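You operate a simulated robot arm through the tools that you are given. There is no shell and no other tool.

The job below is to be done with a simulated robot arm. You get a single attempt, and the scene is never put back.

TASK
Put things in order on the long bench top. At the end: the tube from the long bench top stands on top of the red reel; the brown vial (marked "S") from the long bench top is on the blue plate; the teal reel stands where the label ring (marked "S") stood; the label ring from the long bench top is in the grey tray; whatever was shut is shut again. Leave all else as you found it, and nothing knocked over.

It is judged by the outcome, as a careful person would: the job done as asked, and still so three seconds after it is handed in. It fails if anything else is knocked over, pushed out of place, dropped, spilled or broken.

THE ROBOT
A 6-joint arm with a two-finger gripper, fixed in place. Base frame: the origin is at the foot of the arm, x ahead of it, y to its left, z up; the work surface is at about z = 850. Lengths are in mm, angles in degrees, forces in N, time in s.
With the tool pointing down near the work surface it reaches from about 140 to 680 mm from the base axis. Its first joint turns from -66.0 to 66.0 degrees. Payload 2.45 kg.
The tool frame sits at the grasp point between the pads (the TCP): z along the fingers, y along the line on which they close. The tips reach 30 mm beyond it. The gripper opens to 106 mm. The gripper's body begins 79 mm behind the TCP.
Orientation is told as [roll, pitch, yaw] about the base's x, y, z axes, in that order, counted from this pose: with the fingers straight down and closing along the base's y, the tool's x points along the base's -x, its y along +y and its z along -z.

THE INTERFACE
- The arm moves only by the tool apply_moves. Its argument "steps" is a list that holds one entry, the list of rows, each a list of 7 numbers: the shift along the tool's x, y, z in mm, then the turn, a rotation vector about the tool's x, y, z in degrees, then the finger opening in mm, from 0 to 106. In form: [[[tx, ty, tz, wx, wy, wz, grip], ...]]. A call has 1 to 20 rows; each row is the pose to reach, as a shift and turn from the pose commanded when the call began, along the tool's axes at that moment. Each row takes 0.2 s and may step no farther than 50 mm and 8.6 degrees from the row before; otherwise, or with a gripper value out of range, the whole call is refused. A pose out of reach is approached as far as the arm can. The call stops where the force on the tool passes 40 N (or 10 N more than at its start, if that is more) or the arm is blocked; 0.2 s more then pass. Each finger travels about 153 mm/s and halts on what it meets, pressing with about 35 N; the grip force reading is that of the motor and also rises with nothing between the fingers. The clock runs only during rows and for 0.2 s after the last one: add rows that repeat a pose to give the fingers time. It gives the time, the measured TCP pose, the force on the tool (base axes), the opening and the grip force at its end, in the units of the frame above (readings bear some noise), with the torque about the TCP (base axes, N m) and any sound that the robot's microphone picked up.
- Cameras (640 x 400 px; columns grow to the right, rows downward): "scene" is fixed at [72.1, 425.2, 1411.7]; the picture's right is [-0.61, -0.80, 0.00], its down [-0.40, 0.30, -0.87] and it looks along [0.69, -0.52, -0.50] (base axes); focal length 325 px, centre (320, 200). "wrist" rides on the gripper at [76, -2, -106] in the tool frame; the picture's right is [0.02, 1.00, 0.00], its down [-0.78, 0.02, -0.62] and it looks along [-0.62, 0.01, 0.78] (tool axes); focal length 247 px, centre (320, 200). There is no depth. A picture from a camera that has moved, and an enlarged one, comes with that camera's place and axes in the base frame and with its lens.
- grab_frame(camera): a new picture of that camera. The clock stands still meanwhile.
- enlarge(camera, box): a new picture of the part [left, top, right, bottom] of that camera's present view, enlarged. The clock stands still meanwhile.
- job_done(): hands the job in; it is judged then, once.

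Places have to be worked out from the pictures, the camera data and where the tool is seen. Open the gripper and draw the arm clear of the work before you hand the job in, unless the task says otherwise.

The tools are called after "Request:" as name(argument=value, ...) on one line, values as JSON. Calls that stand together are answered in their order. apply_moves: Moves the arm, as the interface text tells. Its arguments: {"type":"object","properties":{"steps":{"type":"array"}},"required":["steps"]} The other tools are called the same way: grab_frame (camera) takes a picture; enlarge (camera, box) takes an enlarged picture of a part of a camera's view; job_done () hands the job in.

At the start:

```text
t: 0.0
ee_pos: [325.7, 74.0, 1181.4]
tool_rot: [0.0, -0.1, 0.0]
force: [0.2, 0.9, -0.3]
ft_torque: [0.01, 0.01, -0.03]
grip_width: 106.1
grasp_force: 0.1
```

scene: 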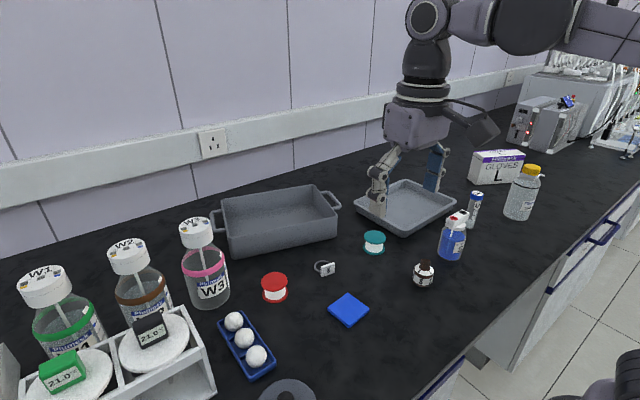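
wrist: 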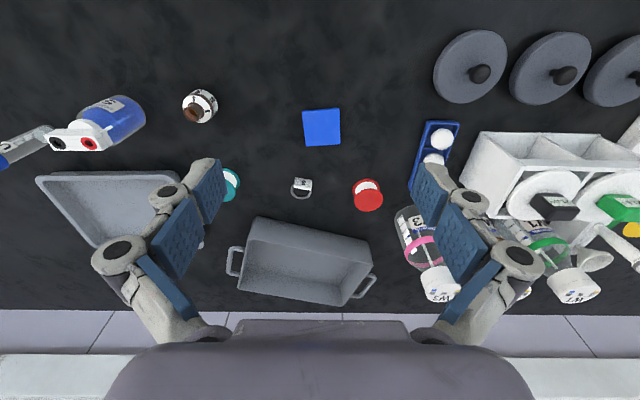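

I start by looking closely at the bench: the scene camera shows reels (red, teal), label ring, blue plate, brown vial, a blue bottle and a tube-like item, two grey containers. I enlarge to identify them.

Request:
enlarge(camera="scene", box=[340, 140, 560, 300])

Request:
enlarge(camera="scene", box=[200, 170, 400, 340])

Request:
enlarge(camera="wrist", box=[0, 60, 240, 260])

Request:
enlarge(camera="wrist", box=[200, 80, 420, 240])

Request:
enlarge(camera="scene", box=[0, 200, 320, 400])

```text
2.50 times, centred on (450, 220) of scene
camera zoom: at [72.1, 425.2, 1411.7], right [-0.61, -0.8, 0.0], down [-0.4, 0.3, -0.87], along [0.69, -0.52, -0.5], focal length 812 px, centre (-5, 150)
```

zoom: 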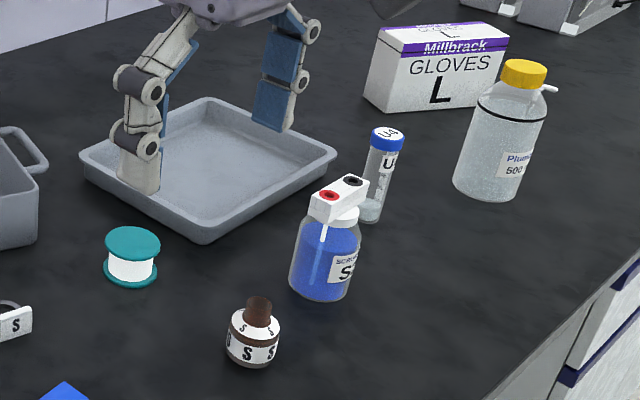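

```text
2.35 times, centred on (300, 255) of scene
camera zoom: at [72.1, 425.2, 1411.7], right [-0.61, -0.8, 0.0], down [-0.4, 0.3, -0.87], along [0.69, -0.52, -0.5], focal length 764 px, centre (367, 71)
```

zoom: 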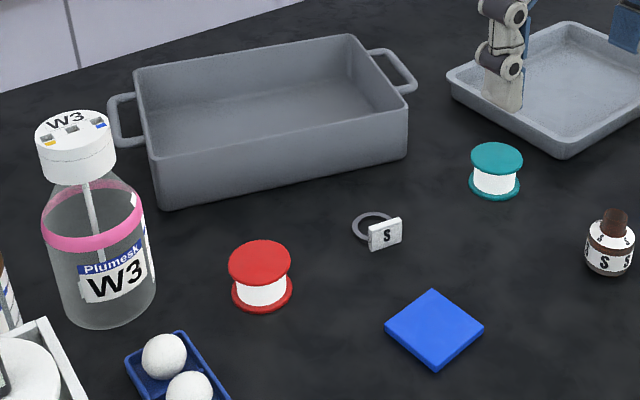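

```text
2.00 times, centred on (120, 160) of wrist
camera zoom: at [249.1, 72.7, 1286.3], right [-0.02, 1.0, 0.0], down [0.78, 0.02, 0.62], along [0.62, 0.01, -0.78], focal length 494 px, centre (720, 280)
```

zoom: 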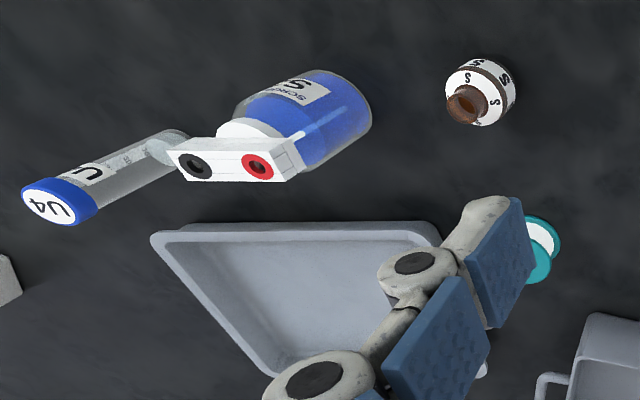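

```text
2.50 times, centred on (310, 160) of wrist
camera zoom: at [249.1, 72.7, 1286.3], right [-0.02, 1.0, 0.0], down [0.78, 0.02, 0.62], along [0.62, 0.01, -0.78], focal length 617 px, centre (345, 300)
```

zoom: 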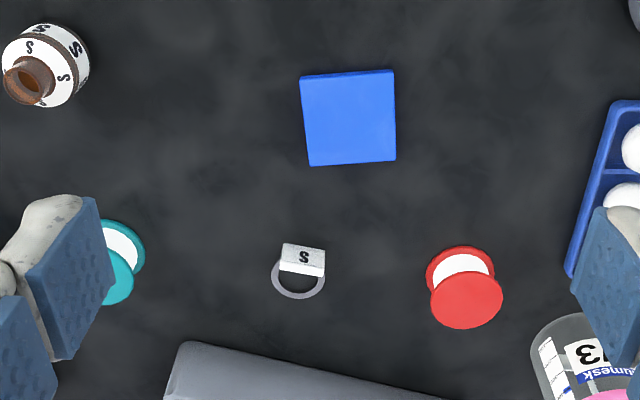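

```text
2.00 times, centred on (160, 300) of scene
camera zoom: at [72.1, 425.2, 1411.7], right [-0.61, -0.8, 0.0], down [-0.4, 0.3, -0.87], along [0.69, -0.52, -0.5], focal length 650 px, centre (640, 0)
```

zoom: 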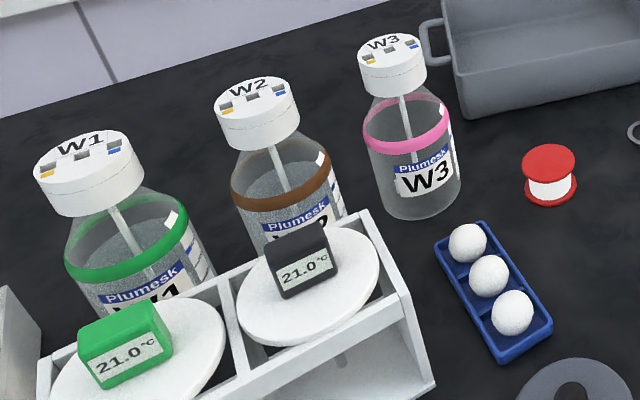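

Positions I work out so far (base frame): label ring ≈ (571, 36), teal reel ≈ (539, -116), red reel ≈ (561, 179), blue plate ≈ (423, 80), vial ≈ (382, -122), tube U4 ≈ (453, -438), shallow tray spans x 525–727, y -470…-209. I move the wrist camera closer to the ring for a better look.

Request:
apply_moves(steps=[[[-27, -7, 36, 0, 0, 0, 106], [-54, -14, 72, 0, 0, 0, 106], [-81, -22, 108, 0, 0, 0, 106], [-108, -29, 144, 0, 0, 0, 106], [-135, -36, 181, 0, 0, 0, 106], [-135, -36, 181, 0, 0, 0, 106]]])

```text
t: 1.4
ee_pos: [458.8, 35.1, 996.5]
tool_rot: [0.0, -0.2, 0.0]
force: [0.0, -0.5, 0.2]
ft_torque: [0.02, 0.02, -0.02]
grip_width: 106.1
grasp_force: 0.0
```

The arm arrived near (459, 35, 997), a few mm off the commanded pose. I take pictures to see the ring up close.

Request:
grab_frame(camera="wrist")

Request:
enlarge(camera="wrist", box=[220, 120, 420, 260])

Request:
grab_frame(camera="scene")

```text
taken
camera wrist: at [382.8, 33.8, 1102.9], right [-0.02, 1.0, 0.0], down [0.78, 0.02, 0.62], along [0.62, 0.01, -0.78], focal length 247 px, centre (320, 200)
```

wrist: 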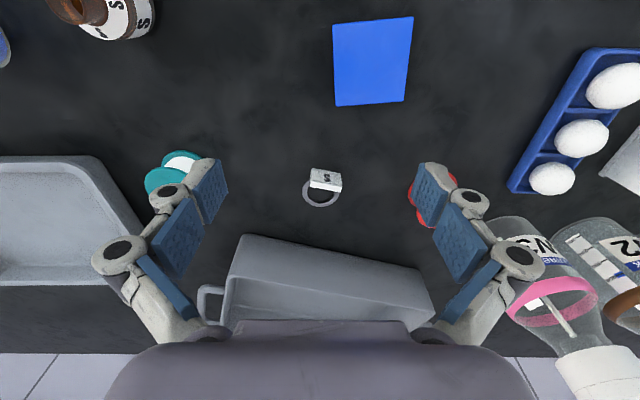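

```text
2.86 times, centred on (320, 190) of wrist
camera zoom: at [382.8, 33.8, 1102.9], right [-0.02, 1.0, 0.0], down [0.78, 0.02, 0.62], along [0.62, 0.01, -0.78], focal length 706 px, centre (320, 229)
```

zoom: 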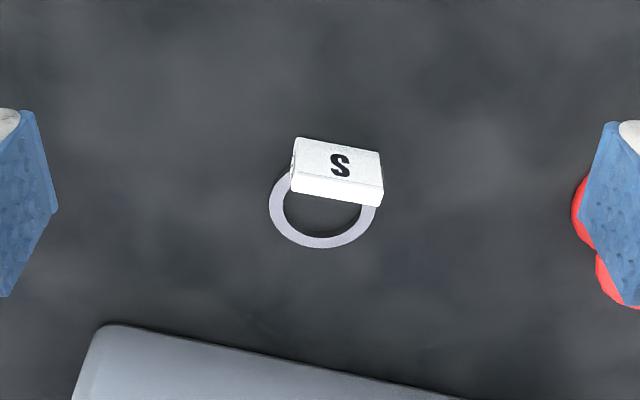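

```text
taken
```

scene: 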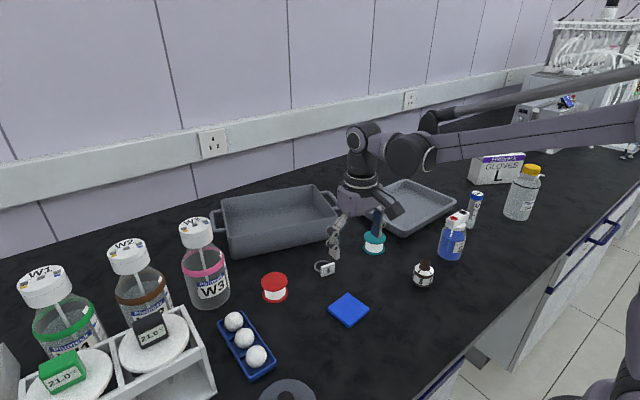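

The label ring is a flat ring (~46 mm) with an upright tag block (~38×8×31 mm) at about (543, 43), turned about 13° from the y axis. I turn the gripper by about 77° so the fingers close across the tag's thickness, and move over it while still high.

Request:
apply_moves(steps=[[[-8, 0, 3, 0, 0, -8, 106], [-16, 1, 6, 0, 0, -16, 106], [-25, 2, 9, 0, 0, -24, 106], [-34, 3, 12, 0, 0, -32, 106], [-42, 4, 15, 0, 0, -40, 106], [-50, 5, 18, 0, 0, -48, 100], [-58, 6, 20, 0, 0, -56, 90], [-67, 7, 22, 0, 0, -64, 80], [-76, 8, 24, 0, 0, -71, 70], [-84, 8, 26, 0, 0, -77, 60], [-84, 8, 26, 0, 0, -77, 60], [-84, 8, 26, 0, 0, -77, 60]]])

```text
t: 4.0
ee_pos: [544.3, 44.7, 973.6]
tool_rot: [0.0, 0.0, 77.0]
force: [-0.1, -0.4, -0.5]
ft_torque: [0.03, 0.02, -0.03]
grip_width: 60.1
grasp_force: 0.1
```

The measured pose is (544.3, 44.7, 973.6) with yaw 77°, above the tag. I look through the wrist camera to check alignment.

Request:
grab_frame(camera="wrist")

Request:
enlarge(camera="wrist", box=[240, 130, 400, 250])

Request:
enlarge(camera="scene", box=[260, 200, 400, 300])

```text
taken
camera wrist: at [529.6, -29.3, 1079.5], right [-0.98, 0.2, 0.0], down [0.16, 0.77, 0.62], along [0.13, 0.61, -0.78], focal length 247 px, centre (320, 200)
```

wrist: 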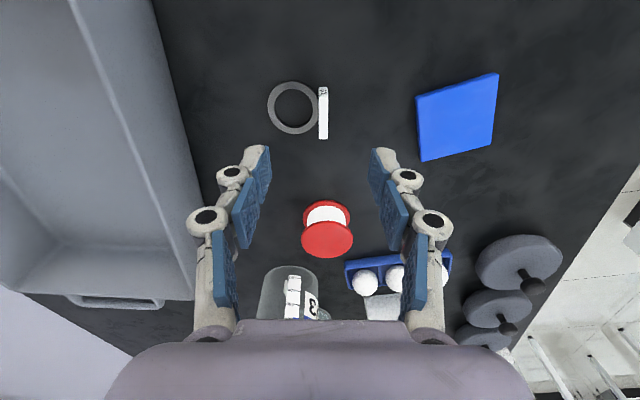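

```text
3.33 times, centred on (320, 190) of wrist
camera zoom: at [529.6, -29.3, 1079.5], right [-0.98, 0.2, 0.0], down [0.16, 0.77, 0.62], along [0.13, 0.61, -0.78], focal length 823 px, centre (320, 233)
```

zoom: 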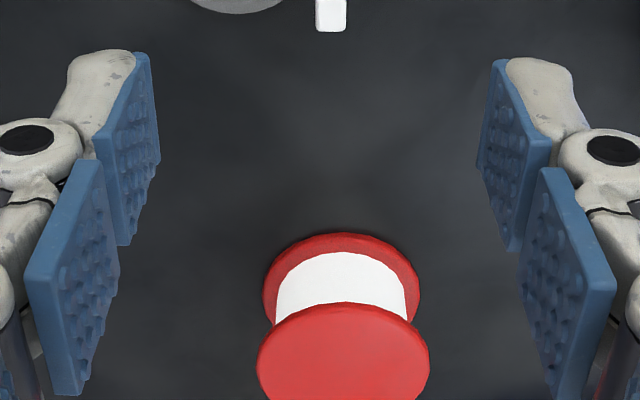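

```text
4.00 times, centred on (330, 250) of scene
camera zoom: at [72.1, 425.2, 1411.7], right [-0.61, -0.8, 0.0], down [-0.4, 0.3, -0.87], along [0.69, -0.52, -0.5], focal length 1299 px, centre (280, 0)
```

zoom: 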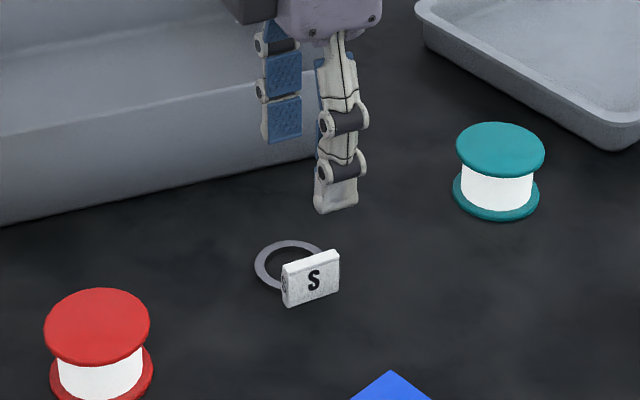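

The tag is edge-on in view, well aligned, at about (543, 43.7); the TCP is within ~1.5 mm of it. I nudge and descend so the tips sit just above the flat ring (TCP z ≈ 889).

Request:
apply_moves(steps=[[[1.3, 1, 25, 0, 0, 0, 60], [1.3, 1, 50, 0, 0, 0, 50], [1.3, 1, 70, 0, 0, 0, 45], [1.3, 1, 84.5, 0, 0, 0, 40], [1.3, 1, 84.5, 0, 0, 0, 40], [1.3, 1, 84.5, 0, 0, 0, 40]]])

Request:
enlarge(camera="scene", box=[260, 200, 400, 300])

Request:
grab_frame(camera="wrist")

```text
t: 5.4
ee_pos: [543.3, 44.9, 890.4]
tool_rot: [0.0, 0.0, 77.0]
force: [0.8, -0.3, -0.3]
ft_torque: [0.0, -0.02, -0.03]
grip_width: 40.1
grasp_force: 0.1
```

```text
4.00 times, centred on (330, 250) of scene
camera zoom: at [72.1, 425.2, 1411.7], right [-0.61, -0.8, 0.0], down [-0.4, 0.3, -0.87], along [0.69, -0.52, -0.5], focal length 1299 px, centre (280, 0)
```

zoom: 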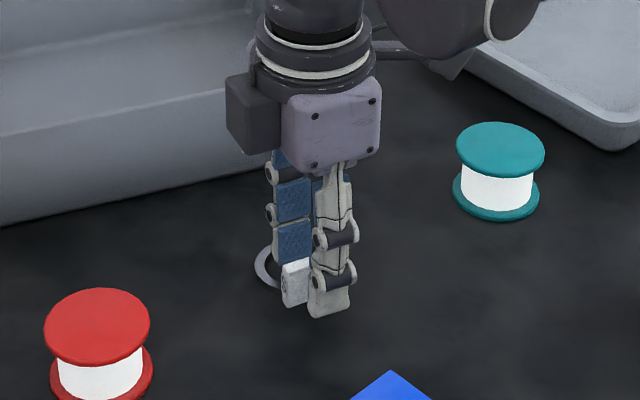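

```text
taken
camera wrist: at [527.6, -30.3, 996.3], right [-0.98, 0.2, 0.0], down [0.16, 0.77, 0.62], along [0.13, 0.61, -0.78], focal length 247 px, centre (320, 200)
```

wrist: 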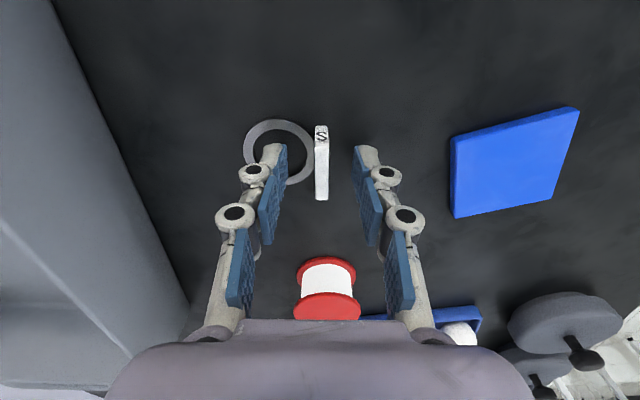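

The fingers straddle the tag with the ring clear below. I close on it.

Request:
apply_moves(steps=[[[0, 0, 0, 0, 0, 0, 20], [0, 0, 0, 0, 0, 0, 4], [0, 0, 0, 0, 0, 0, 2], [0, 0, 0, 0, 0, 0, 2]]])

```text
t: 6.4
ee_pos: [542.9, 43.9, 892.0]
tool_rot: [0.0, 0.0, 77.0]
force: [-0.5, -0.3, -0.2]
ft_torque: [0.01, 0.0, 0.01]
grip_width: 6.7
grasp_force: 35.2
```

The grip holds at 6.7 mm width with 35 N. I lift straight up gently.

Request:
apply_moves(steps=[[[0, 0, -5, 0, 0, 0, 2], [0, 0, -15, 0, 0, 0, 2], [0, 0, -35, 0, 0, 0, 2], [0, 0, -60, 0, 0, 0, 2], [0, 0, -90, 0, 0, 0, 2], [0, 0, -110, 0, 0, 0, 2], [0, 0, -110, 0, 0, 0, 2]]])

Request:
grab_frame(camera="wrist")

Request:
grab_frame(camera="scene")

```text
t: 8.0
ee_pos: [545.5, 43.8, 1000.4]
tool_rot: [0.0, 0.1, 77.1]
force: [-0.2, 0.4, 0.0]
ft_torque: [-0.01, 0.0, 0.02]
grip_width: 6.8
grasp_force: 35.1
```

```text
taken
camera wrist: at [530.6, -30.6, 1106.4], right [-0.98, 0.2, 0.0], down [0.16, 0.77, 0.62], along [0.13, 0.61, -0.78], focal length 247 px, centre (320, 200)
```

wrist: 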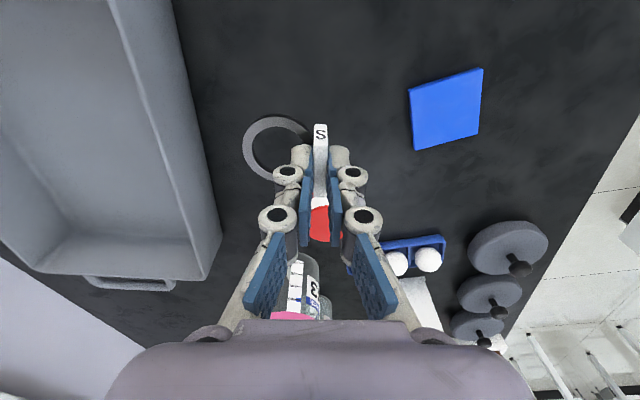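

```text
taken
```

scene: 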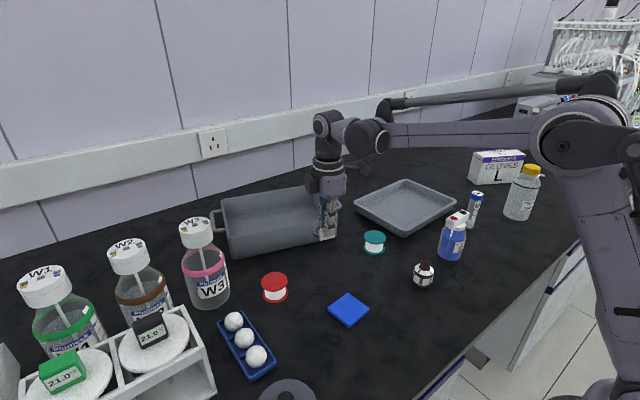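

The ring is held firmly. I carry it at height over to above the near corner of the shallow grey tray, TCP target about (575, -300), turning along with the arm.

Request:
apply_moves(steps=[[[9.8, -3.2, 0, 0, 0, 1, 2], [32.8, -10.6, 0, 0, 0, 3.2, 2], [65.6, -21.2, 0, 0, 0, 6.4, 2], [98.5, -31.8, 0, 0, 0, 9.6, 2], [131.3, -42.4, 0, 0, 0, 12.8, 2], [164.1, -53, 0, 0, 0, 16, 2], [196.9, -63.7, 0, 0, 0, 19.2, 2], [229.7, -74.3, 0, 0, 0, 22.4, 2], [262.6, -84.9, 0, 0, 0, 25.6, 2], [295.4, -95.5, 0, 0, 0, 28.8, 2], [318.4, -102.9, 0, 0, 0, 31, 2], [328.2, -106.1, 0, 0, 0, 32, 2], [328.2, -106.1, 0, 0, 0, 32, 2], [328.2, -106.1, 0, 0, 0, 32, 2]]])

Request:
grab_frame(camera="wrist")

Request:
enlarge(camera="scene", box=[340, 120, 560, 280])

```text
t: 11.0
ee_pos: [572.0, -298.1, 1000.3]
tool_rot: [-0.1, 0.0, 44.9]
force: [-0.8, 0.8, 0.3]
ft_torque: [0.0, -0.02, -0.02]
grip_width: 6.6
grasp_force: 34.6
```

```text
taken
camera wrist: at [519.5, -353.8, 1106.1], right [-0.72, 0.69, 0.0], down [0.54, 0.56, 0.62], along [0.43, 0.45, -0.78], focal length 247 px, centre (320, 200)
```

wrist: 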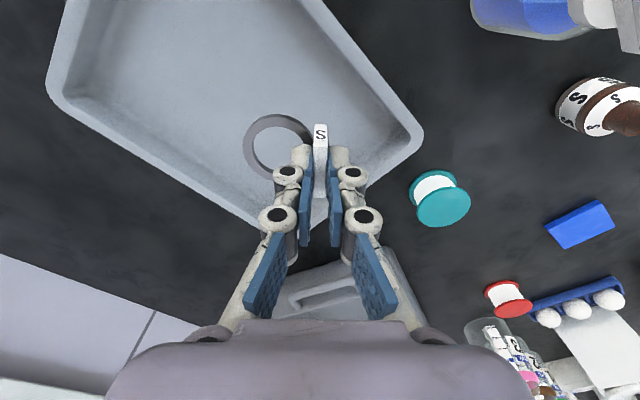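

```text
2.50 times, centred on (450, 200) of scene
camera zoom: at [72.1, 425.1, 1411.7], right [-0.61, -0.8, 0.0], down [-0.4, 0.3, -0.87], along [0.69, -0.52, -0.5], focal length 812 px, centre (-5, 200)
```

zoom: 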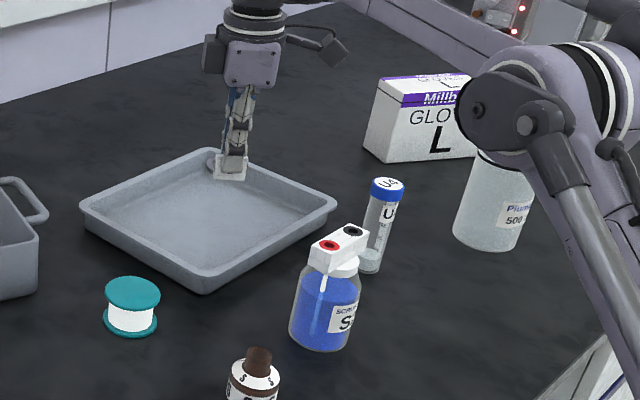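

The ring hangs over the tray's near part; its footprint lies well inside the floor. I descend, slowing down near the floor.

Request:
apply_moves(steps=[[[0, 0, 15, 0, 0, 0, 2], [0, 0, 40, 0, 0, 0, 2], [0, 0, 65, 0, 0, 0, 2], [0, 0, 85, 0, 0, 0, 2], [0, 0, 95, 0, 0, 0, 2], [0, 0, 98, 0, 0, 0, 2], [0, 0, 100, 0, 0, 0, 2], [0, 0, 100, 0, 0, 0, 2]]])

Request:
enlarge(camera="scene", box=[370, 140, 490, 240])

Request:
grab_frame(camera="wrist")

```text
t: 12.8
ee_pos: [572.2, -297.7, 900.0]
tool_rot: [0.0, 0.0, 45.1]
force: [-0.2, -0.5, 0.0]
ft_torque: [0.0, 0.0, -0.01]
grip_width: 6.8
grasp_force: 34.8
```

```text
4.00 times, centred on (430, 190) of scene
camera zoom: at [72.1, 425.1, 1411.7], right [-0.61, -0.8, 0.0], down [-0.4, 0.3, -0.87], along [0.69, -0.52, -0.5], focal length 1299 px, centre (-120, 240)
```

zoom: 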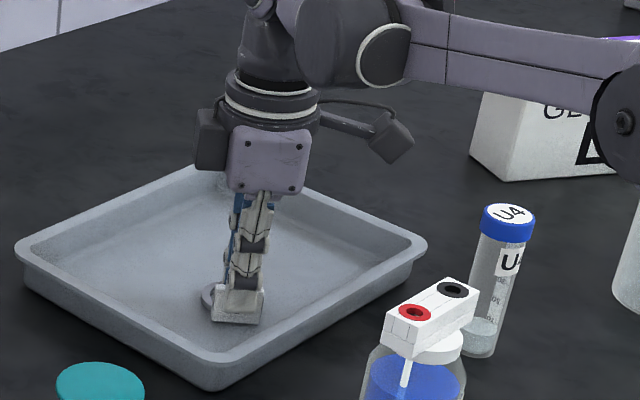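

```text
taken
camera wrist: at [519.5, -353.3, 1006.2], right [-0.72, 0.69, 0.0], down [0.54, 0.56, 0.62], along [0.43, 0.45, -0.78], focal length 247 px, centre (320, 200)
```

wrist: 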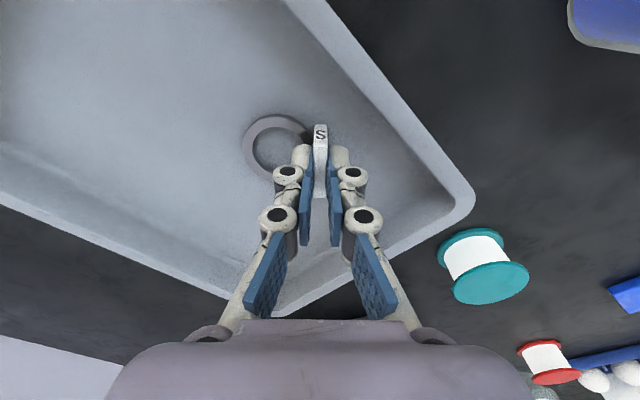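

No contact yet at z = 900. I lower in 1 mm rows watching the force.

Request:
apply_moves(steps=[[[0, 0, 1, 0, 0, 0, 2], [0, 0, 2, 0, 0, 0, 2], [0, 0, 3, 0, 0, 0, 2], [0, 0, 3, 0, 0, 0, 2]]])

```text
t: 13.8
ee_pos: [572.3, -298.0, 897.5]
tool_rot: [0.1, -0.2, 45.0]
force: [-1.3, 0.1, 18.0]
ft_torque: [0.13, -0.1, 0.02]
grip_width: 6.5
grasp_force: 35.1
```

Contact with the tray floor (18 N up). I back off slightly and open a little to release.

Request:
apply_moves(steps=[[[0, 0, -1, 0, 0, 0, 2], [0, 0, -1, 0, 0, 0, 8], [0, 0, -1, 0, 0, 0, 14], [0, 0, -1, 0, 0, 0, 24], [0, 0, -1, 0, 0, 0, 28], [0, 0, -1, 0, 0, 0, 28]]])

Request:
grab_frame(camera="wrist")

Request:
enlarge(camera="scene", box=[370, 140, 490, 240])

```text
t: 15.2
ee_pos: [572.2, -298.1, 897.5]
tool_rot: [0.0, 0.0, 45.0]
force: [-0.2, 0.5, 0.3]
ft_torque: [-0.01, -0.01, -0.01]
grip_width: 28.1
grasp_force: 0.0
```

```text
taken
camera wrist: at [519.0, -353.9, 1003.2], right [-0.72, 0.69, 0.0], down [0.54, 0.56, 0.62], along [0.43, 0.45, -0.78], focal length 247 px, centre (320, 200)
```

wrist: 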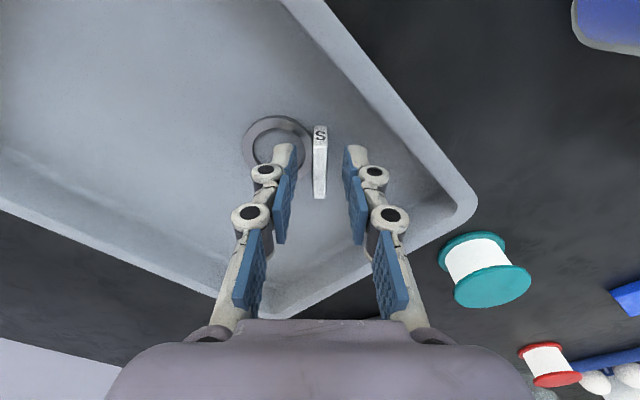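

```text
4.00 times, centred on (430, 190) of scene
camera zoom: at [72.1, 425.2, 1411.7], right [-0.61, -0.8, 0.0], down [-0.4, 0.3, -0.87], along [0.69, -0.52, -0.5], focal length 1299 px, centre (-120, 240)
```

zoom: 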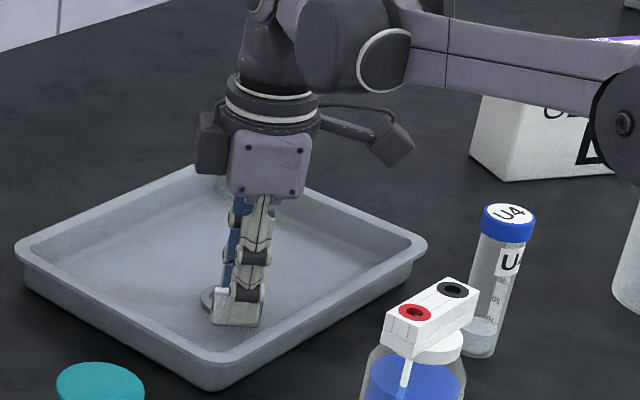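

The ring stands freely in the tray. I lift straight up and then move over the teal reel at about (539, -116), turning back to yaw 0.

Request:
apply_moves(steps=[[[0, 0, -10, 0, 0, 0, 28], [0, 0, -35, 0, 0, 0, 28], [0, 0, -70, 0, 0, 0, 28], [0, 0, -103, 0, 0, 0, 28], [-13.2, 19, -103, 0, 0, 5.6, 40], [-26.3, 38, -103, 0, 0, 11.2, 60], [-39.5, 57, -103, 0, 0, 16.9, 80], [-52.6, 76, -103, 0, 0, 22.5, 100], [-65.8, 95, -103, 0, 0, 28.1, 100], [-79, 114, -103, 0, 0, 33.7, 100], [-92, 133, -103, 0, 0, 39.4, 100], [-105.3, 152.2, -103, 0, 0, 45, 100], [-105.3, 152.2, -103, 0, 0, 45, 100], [-105.3, 152.2, -103, 0, 0, 45, 100]]])

Request:
grab_frame(camera="wrist")

Request:
enlarge(camera="scene", box=[320, 160, 480, 280])

```text
t: 18.2
ee_pos: [539.9, -116.4, 1000.2]
tool_rot: [-0.1, 0.0, -0.1]
force: [0.6, -0.4, 0.0]
ft_torque: [0.02, -0.03, 0.01]
grip_width: 99.9
grasp_force: 0.1
```

```text
taken
camera wrist: at [463.0, -117.8, 1106.5], right [-0.02, 1.0, 0.0], down [0.78, 0.02, 0.62], along [0.62, 0.01, -0.78], focal length 247 px, centre (320, 200)
```

wrist: 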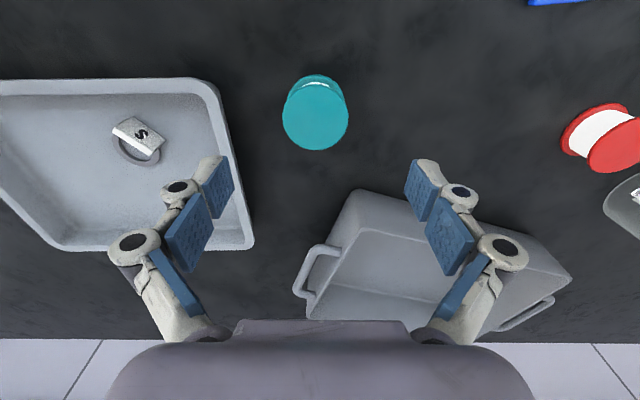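

```text
3.33 times, centred on (400, 220) of scene
camera zoom: at [72.1, 425.2, 1411.7], right [-0.61, -0.8, 0.0], down [-0.4, 0.3, -0.87], along [0.69, -0.52, -0.5], focal length 1083 px, centre (53, 133)
```

zoom: 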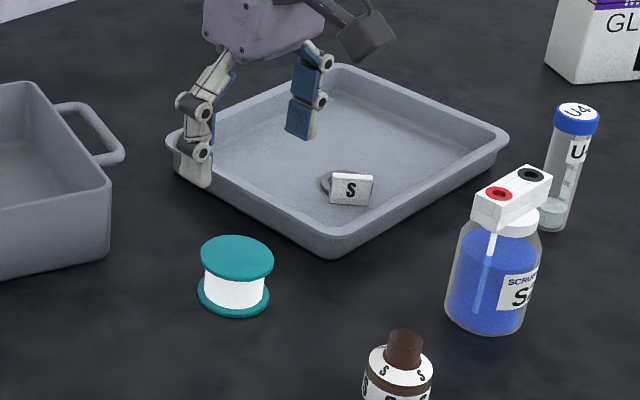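

The ring sits in the tray, the tray unmoved. The teal reel's centre works out to about (541, -121), height ~40 mm, diameter ~59 mm. I descend around it to TCP z ≈ 885.

Request:
apply_moves(steps=[[[-1, -4.6, 10, 0, 0, 0, 100], [-1, -4.6, 40, 0, 0, 0, 100], [-1, -4.6, 70, 0, 0, 0, 100], [-1, -4.6, 95, 0, 0, 0, 100], [-1, -4.6, 110, 0, 0, 0, 100], [-1, -4.6, 115, 0, 0, 0, 100], [-1, -4.6, 115, 0, 0, 0, 100]]])

Request:
grab_frame(camera="wrist")

Request:
enlarge(camera="scene", box=[320, 160, 480, 280])

```text
t: 19.8
ee_pos: [541.3, -121.2, 885.0]
tool_rot: [0.0, 0.0, 0.0]
force: [0.5, 0.1, 0.7]
ft_torque: [-0.03, 0.03, -0.01]
grip_width: 99.8
grasp_force: 0.1
```

```text
taken
camera wrist: at [464.2, -123.1, 990.1], right [-0.02, 1.0, 0.0], down [0.78, 0.02, 0.62], along [0.62, 0.01, -0.78], focal length 247 px, centre (320, 200)
```

wrist: 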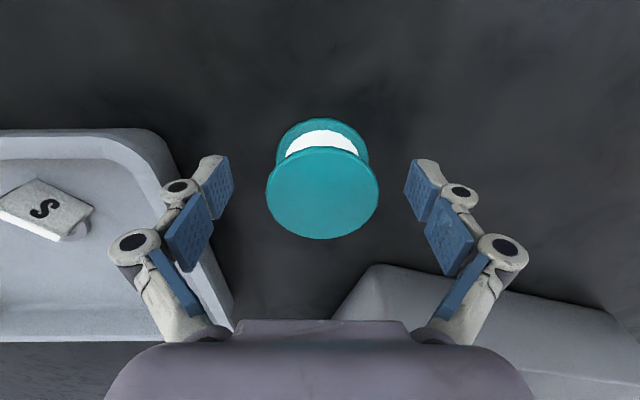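

```text
3.33 times, centred on (400, 220) of scene
camera zoom: at [72.1, 425.2, 1411.7], right [-0.61, -0.8, 0.0], down [-0.4, 0.3, -0.87], along [0.69, -0.52, -0.5], focal length 1083 px, centre (53, 133)
```

zoom: 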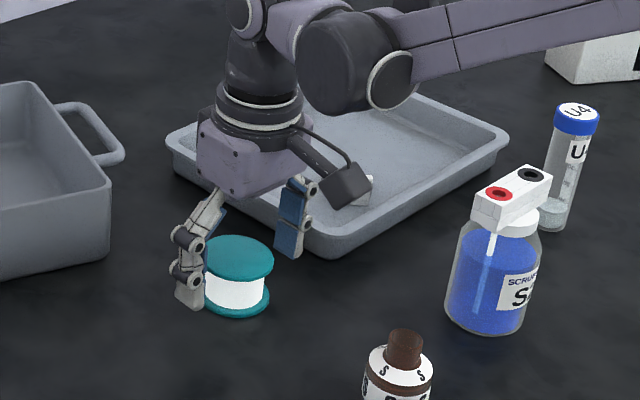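

The reel sits centred between the fingers. I close on it in steps.

Request:
apply_moves(steps=[[[0, 0, 0, 0, 0, 0, 80], [0, 0, 0, 0, 0, 0, 68], [0, 0, 0, 0, 0, 0, 60], [0, 0, 0, 0, 0, 0, 50], [0, 0, 0, 0, 0, 0, 40], [0, 0, 0, 0, 0, 0, 40]]])

```text
t: 21.2
ee_pos: [540.3, -121.4, 884.8]
tool_rot: [0.0, 0.0, 0.1]
force: [0.7, 0.7, 6.9]
ft_torque: [0.0, -0.03, 0.02]
grip_width: 46.3
grasp_force: 34.6
```

The grip stopped at 46 mm, narrower than the flange I estimated, and there's a small vertical force. I look before doing anything.

Request:
grab_frame(camera="wrist")

Request:
enlarge(camera="scene", box=[340, 190, 440, 270])

Request:
enlarge(camera="wrist", box=[220, 90, 420, 260])

```text
taken
camera wrist: at [464.1, -123.0, 990.6], right [-0.02, 1.0, 0.0], down [0.78, 0.02, 0.62], along [0.62, 0.01, -0.78], focal length 247 px, centre (320, 200)
```

wrist: 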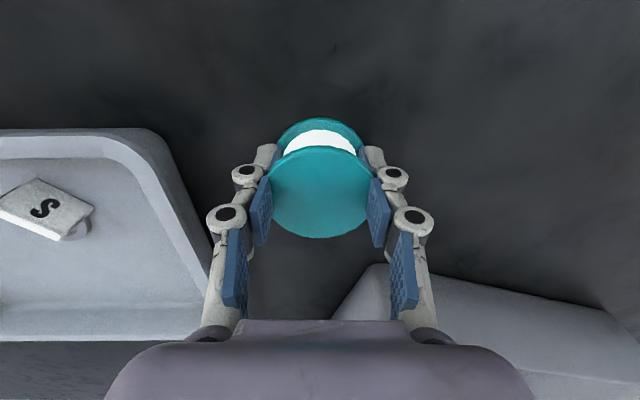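

```text
5.00 times, centred on (390, 230) of scene
camera zoom: at [72.0, 425.2, 1411.7], right [-0.61, -0.8, 0.0], down [-0.4, 0.3, -0.87], along [0.69, -0.52, -0.5], focal length 1624 px, centre (-30, 50)
```

zoom: 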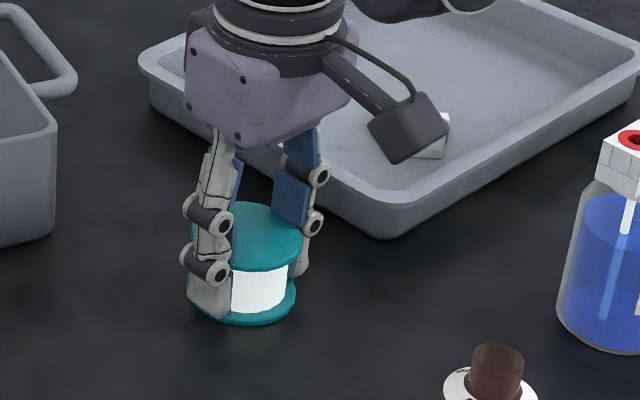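

```text
2.35 times, centred on (320, 175) of wrist
camera zoom: at [464.1, -123.0, 990.6], right [-0.02, 1.0, 0.0], down [0.78, 0.02, 0.62], along [0.62, 0.01, -0.78], focal length 581 px, centre (320, 259)
```

zoom: 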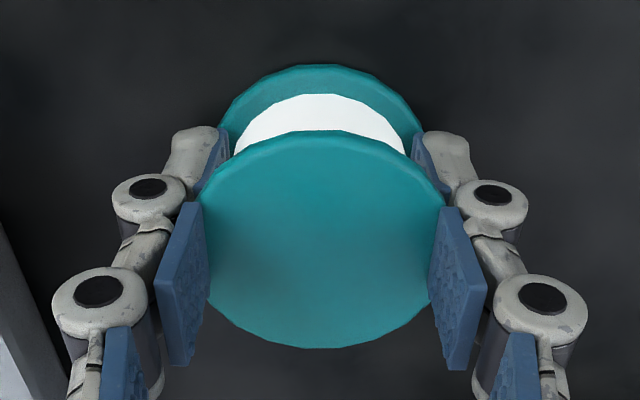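

The fingertips have settled against the white core between the two flanges (46 mm), which is a secure hold. I lift gently and check.

Request:
apply_moves(steps=[[[0, 0, -3, 0, 0, 0, 40], [0, 0, -10, 0, 0, 0, 40], [0, 0, -25, 0, 0, 0, 40], [0, 0, -45, 0, 0, 0, 40], [0, 0, -65, 0, 0, 0, 40], [0, 0, -75, 0, 0, 0, 40], [0, 0, -75, 0, 0, 0, 40]]])

Request:
grab_frame(camera="wrist")

Request:
enlarge(camera="scene", box=[320, 160, 440, 260])

```text
t: 22.8
ee_pos: [541.1, -123.1, 960.2]
tool_rot: [0.0, 0.0, 0.0]
force: [-0.1, -1.4, -1.0]
ft_torque: [0.02, 0.01, -0.02]
grip_width: 46.3
grasp_force: 34.9
```

```text
taken
camera wrist: at [464.1, -123.6, 1066.4], right [-0.02, 1.0, 0.0], down [0.78, 0.02, 0.62], along [0.62, 0.01, -0.78], focal length 247 px, centre (320, 200)
```

wrist: 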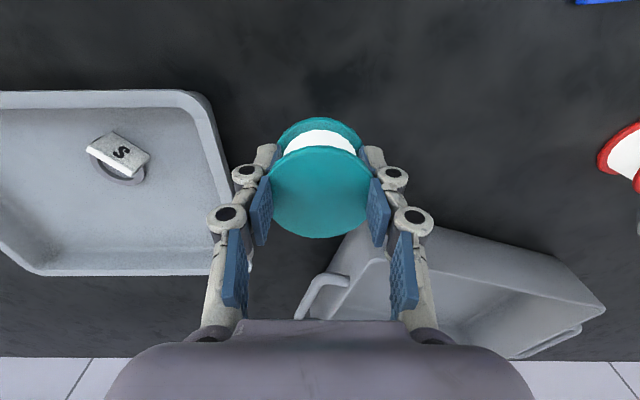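

```text
4.00 times, centred on (380, 210) of scene
camera zoom: at [72.1, 425.1, 1411.7], right [-0.61, -0.8, 0.0], down [-0.4, 0.3, -0.87], along [0.69, -0.52, -0.5], focal length 1299 px, centre (80, 160)
```

zoom: 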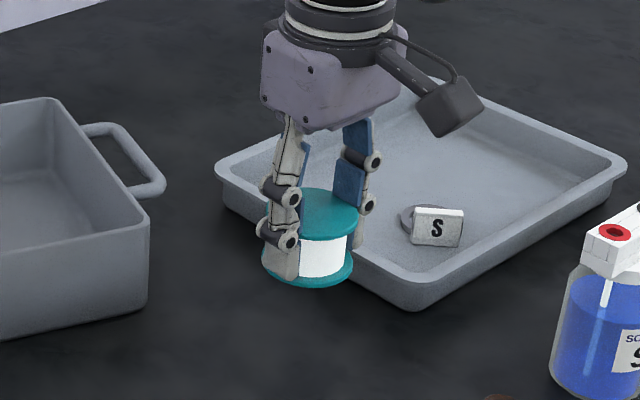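

The reel is held upright, centred on the TCP. I carry it to the ring's former spot, about (566, 38.5), still above the bench.

Request:
apply_moves(steps=[[[-1, 6, 0, 0, 0, 0, 40], [-4, 25, 0, 0, 0, 0, 40], [-8, 50, 0, 0, 0, 0, 40], [-12, 80, 0, 0, 0, 0, 40], [-17, 110, 0, 0, 0, 0, 40], [-21, 135, 0, 0, 0, 0, 40], [-24, 155, 0, 0, 0, 0, 40], [-25, 162, 0, 0, 0, 0, 40], [-25, 162, 15, 0, 0, 0, 40], [-25, 162, 35, 0, 0, 0, 40], [-25, 162, 55, 0, 0, 0, 40], [-25, 162, 67, 0, 0, 0, 40], [-25, 162, 71, 0, 0, 0, 40], [-25, 162, 71, 0, 0, 0, 40]]])

Request:
grab_frame(camera="wrist")

Request:
enlarge(camera="scene", box=[260, 200, 400, 300])

```text
t: 25.8
ee_pos: [565.2, 40.3, 887.9]
tool_rot: [0.1, 0.0, -0.1]
force: [-1.0, -0.4, -0.1]
ft_torque: [-0.02, 0.02, -0.03]
grip_width: 46.5
grasp_force: 34.9
```

```text
taken
camera wrist: at [489.4, 39.7, 994.2], right [-0.02, 1.0, 0.0], down [0.78, 0.02, 0.62], along [0.62, 0.01, -0.78], focal length 247 px, centre (320, 200)
```

wrist: 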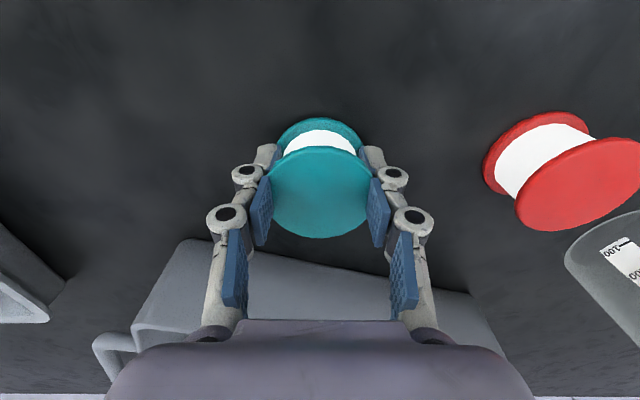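

```text
4.00 times, centred on (330, 250) of scene
camera zoom: at [72.1, 425.2, 1411.7], right [-0.61, -0.8, 0.0], down [-0.4, 0.3, -0.87], along [0.69, -0.52, -0.5], focal length 1299 px, centre (280, 0)
```

zoom: 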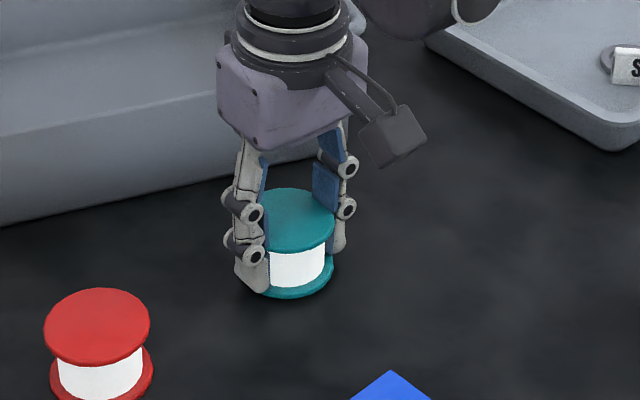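

No contact yet at z = 887.9. I lower the last few mm, checking the force.

Request:
apply_moves(steps=[[[0, 0, 1, 0, 0, 0, 40], [0, 0, 2, 0, 0, 0, 40], [0, 0, 3, 0, 0, 0, 40], [0, 0, 3, 0, 0, 0, 40]]])

```text
t: 26.8
ee_pos: [564.5, 40.9, 884.1]
tool_rot: [0.0, 0.1, -0.1]
force: [-1.2, -1.0, 8.2]
ft_torque: [0.07, -0.03, 0.04]
grip_width: 46.4
grasp_force: 35.0
```

The reel is on the bench (8 N). I back off half a millimetre and open the fingers evenly.

Request:
apply_moves(steps=[[[0, 0, -0.5, 0, 0, 0, 44], [0, 0, -0.5, 0, 0, 0, 52], [0, 0, -0.5, 0, 0, 0, 62], [0, 0, -0.5, 0, 0, 0, 75], [0, 0, -0.5, 0, 0, 0, 90], [0, 0, -0.5, 0, 0, 0, 96], [0, 0, -0.5, 0, 0, 0, 96]]])

Request:
grab_frame(camera="wrist")

Request:
enlarge(camera="scene", box=[260, 200, 400, 300])

```text
t: 28.4
ee_pos: [566.4, 39.9, 884.6]
tool_rot: [0.0, 0.0, 0.0]
force: [-0.7, 0.4, -0.7]
ft_torque: [-0.04, 0.01, 0.04]
grip_width: 96.0
grasp_force: 0.0
```

```text
taken
camera wrist: at [489.2, 39.2, 990.9], right [-0.02, 1.0, 0.0], down [0.78, 0.02, 0.62], along [0.62, 0.01, -0.78], focal length 247 px, centre (320, 200)
```

wrist: 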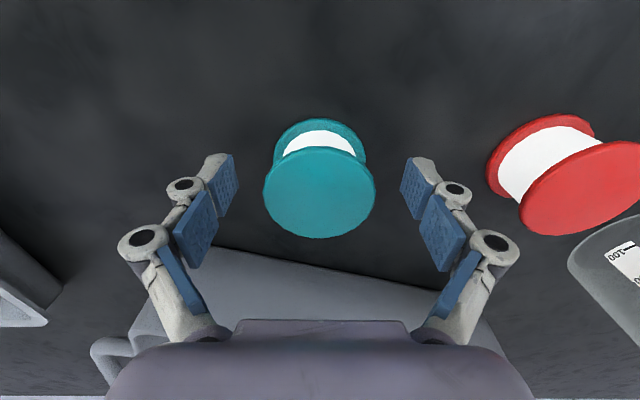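

```text
4.00 times, centred on (330, 250) of scene
camera zoom: at [72.1, 425.2, 1411.7], right [-0.61, -0.8, 0.0], down [-0.4, 0.3, -0.87], along [0.69, -0.52, -0.5], focal length 1299 px, centre (280, 0)
```

zoom: 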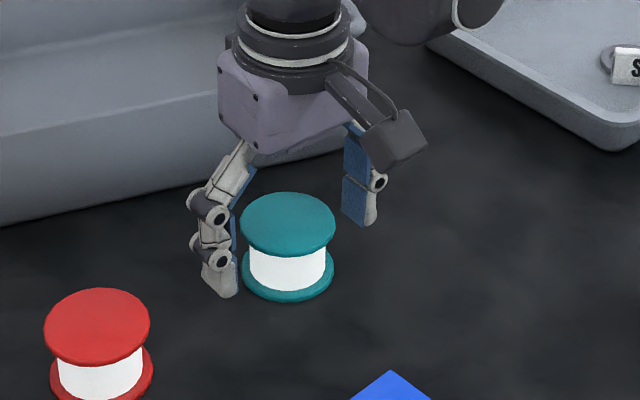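

The teal reel stands upright at about (566, 40). I rise and move over to the brown vial near (382, -122).

Request:
apply_moves(steps=[[[0, 0, -15, 0, 0, 0, 96], [0, 0, -50, 0, 0, 0, 96], [0, 0, -90, 0, 0, 0, 96], [0, 0, -120, 0, 0, 0, 96], [26, -23, -120, 0, 0, 0, 96], [52, -46, -120, 0, 0, 0, 96], [79, -69, -120, 0, 0, 0, 96], [105, -92, -120, 0, 0, 0, 96], [132, -116, -120, 0, 0, 0, 96], [158, -139, -120, 0, 0, 0, 96], [184.4, -161.9, -120, 0, 0, 0, 96], [184.4, -161.9, -120, 0, 0, 0, 96], [184.4, -161.9, -120, 0, 0, 0, 96]]])

Request:
grab_frame(camera="wrist")

Request:
enlarge(camera="wrist", box=[240, 0, 440, 150])

Request:
enlarge(camera="scene", box=[370, 220, 480, 300])

```text
t: 31.2
ee_pos: [379.2, -120.8, 1007.2]
tool_rot: [0.0, 0.0, 0.1]
force: [0.5, -0.4, -0.2]
ft_torque: [-0.01, 0.02, -0.01]
grip_width: 96.0
grasp_force: 0.0
```

```text
taken
camera wrist: at [303.1, -122.5, 1112.9], right [-0.02, 1.0, 0.0], down [0.78, 0.02, 0.62], along [0.62, 0.01, -0.78], focal length 247 px, centre (320, 200)
```

wrist: 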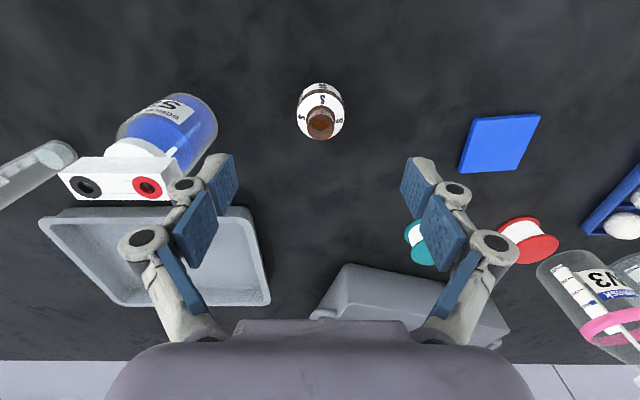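

```text
2.67 times, centred on (340, 75) of wrist
camera zoom: at [303.1, -122.5, 1112.9], right [-0.02, 1.0, 0.0], down [0.78, 0.02, 0.62], along [0.62, 0.01, -0.78], focal length 659 px, centre (267, 533)
```

zoom: 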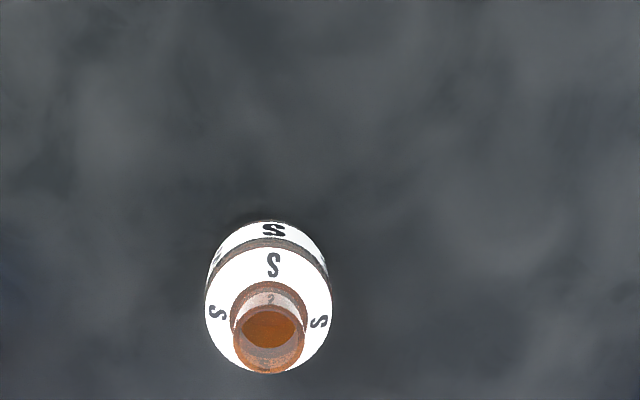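

```text
5.00 times, centred on (425, 260) of scene
camera zoom: at [72.1, 425.1, 1411.7], right [-0.61, -0.8, 0.0], down [-0.4, 0.3, -0.87], along [0.69, -0.52, -0.5], focal length 1624 px, centre (-205, -100)
```

zoom: 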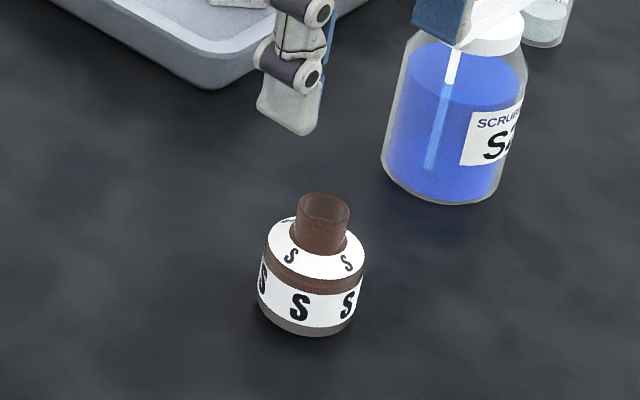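

The vial is open with liquid inside; I judge its axis at about (382, -122), body ~48 mm wide, neck top at z ≈ 914. I descend with open fingers on either side to TCP z ≈ 887.

Request:
apply_moves(steps=[[[-0.7, -1, 15, 0, 0, 0, 96], [-0.7, -1, 45, 0, 0, 0, 96], [-0.7, -1, 75, 0, 0, 0, 96], [-0.7, -1, 100, 0, 0, 0, 96], [-0.7, -1, 115, 0, 0, 0, 96], [-0.7, -1, 120.5, 0, 0, 0, 96], [-0.7, -1, 120.5, 0, 0, 0, 96]]])

Request:
grab_frame(camera="wrist")

Request:
enlarge(camera="scene", box=[370, 220, 480, 300])

```text
t: 32.8
ee_pos: [382.7, -122.5, 885.7]
tool_rot: [0.1, 0.1, -0.1]
force: [0.7, 0.7, 0.6]
ft_torque: [0.01, 0.02, 0.0]
grip_width: 96.0
grasp_force: 0.0
```

```text
taken
camera wrist: at [306.5, -123.7, 991.7], right [-0.02, 1.0, 0.0], down [0.78, 0.02, 0.62], along [0.62, 0.01, -0.78], focal length 247 px, centre (320, 200)
```

wrist: 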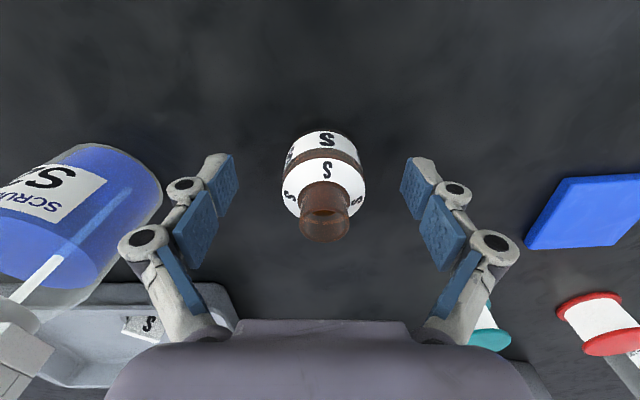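

```text
5.00 times, centred on (425, 260) of scene
camera zoom: at [72.1, 425.2, 1411.7], right [-0.61, -0.8, 0.0], down [-0.4, 0.3, -0.87], along [0.69, -0.52, -0.5], focal length 1624 px, centre (-205, -100)
```

zoom: 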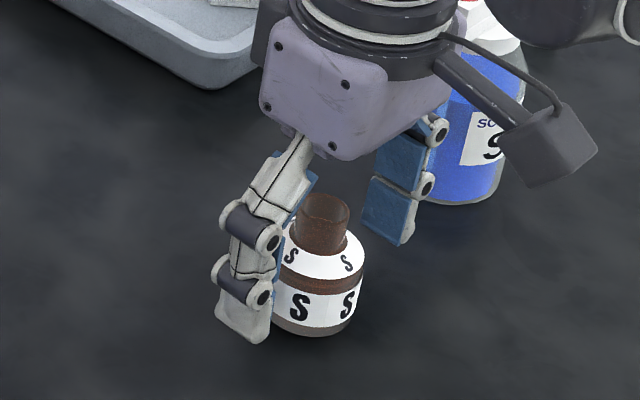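

The vial is centred between the fingers (neck opening projects where expected for the TCP axis). I close slowly.

Request:
apply_moves(steps=[[[0, 0, 0, 0, 0, 0, 80], [0, 0, 0, 0, 0, 0, 66], [0, 0, 0, 0, 0, 0, 58], [0, 0, 0, 0, 0, 0, 52], [0, 0, 0, 0, 0, 0, 46], [0, 0, 0, 0, 0, 0, 40], [0, 0, 0, 0, 0, 0, 38]]])

Request:
grab_frame(camera="wrist")

```text
t: 34.4
ee_pos: [382.6, -122.0, 886.6]
tool_rot: [0.1, 0.0, 0.1]
force: [0.4, -0.1, 3.9]
ft_torque: [0.02, 0.02, 0.0]
grip_width: 42.6
grasp_force: 35.0
```

```text
taken
camera wrist: at [306.5, -123.7, 992.0], right [-0.02, 1.0, 0.0], down [0.78, 0.02, 0.62], along [0.62, 0.01, -0.78], focal length 247 px, centre (320, 200)
```

wrist: 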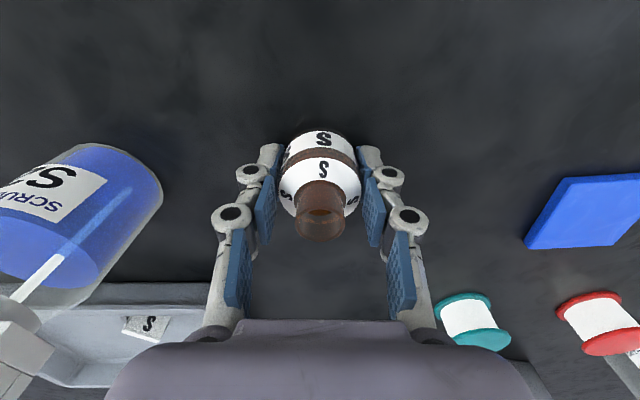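

Grip at 42.6 mm, vial upright. I lift slowly.

Request:
apply_moves(steps=[[[0, 0, -2, 0, 0, 0, 38], [0, 0, -6, 0, 0, 0, 38], [0, 0, -14, 0, 0, 0, 38], [0, 0, -24, 0, 0, 0, 38], [0, 0, -34, 0, 0, 0, 38], [0, 0, -44, 0, 0, 0, 38], [0, 0, -52, 0, 0, 0, 38], [0, 0, -57, 0, 0, 0, 38], [0, 0, -60, 0, 0, 0, 38], [0, 0, -60, 0, 0, 0, 38]]])

Request:
enlarge(camera="scene", box=[370, 190, 480, 290])

Request:
grab_frame(camera="wrist")

```text
t: 36.6
ee_pos: [380.5, -121.9, 947.0]
tool_rot: [0.0, -0.1, 0.0]
force: [0.4, -0.6, 0.0]
ft_torque: [0.01, 0.01, -0.02]
grip_width: 42.7
grasp_force: 35.0
```

```text
4.00 times, centred on (425, 240) of scene
camera zoom: at [72.1, 425.1, 1411.7], right [-0.61, -0.8, 0.0], down [-0.4, 0.3, -0.87], along [0.69, -0.52, -0.5], focal length 1299 px, centre (-100, 40)
```

zoom: 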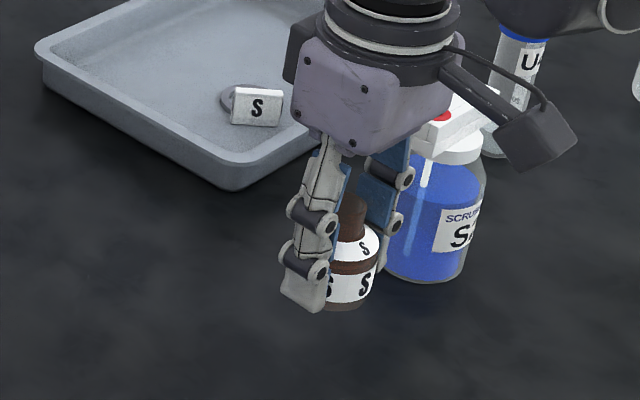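

```text
taken
camera wrist: at [304.9, -123.9, 1052.3], right [-0.02, 1.0, 0.0], down [0.78, 0.02, 0.62], along [0.62, 0.01, -0.78], focal length 247 px, centre (320, 200)
```

wrist: 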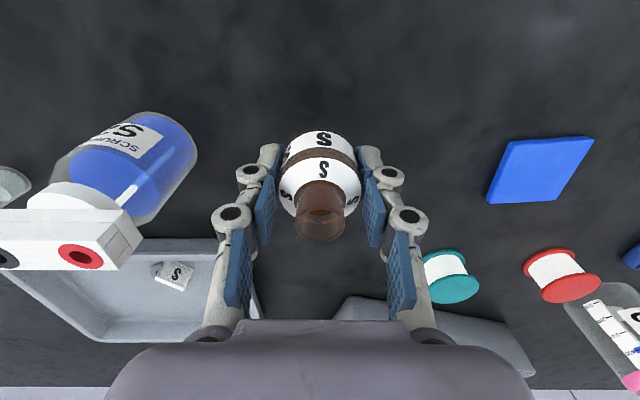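

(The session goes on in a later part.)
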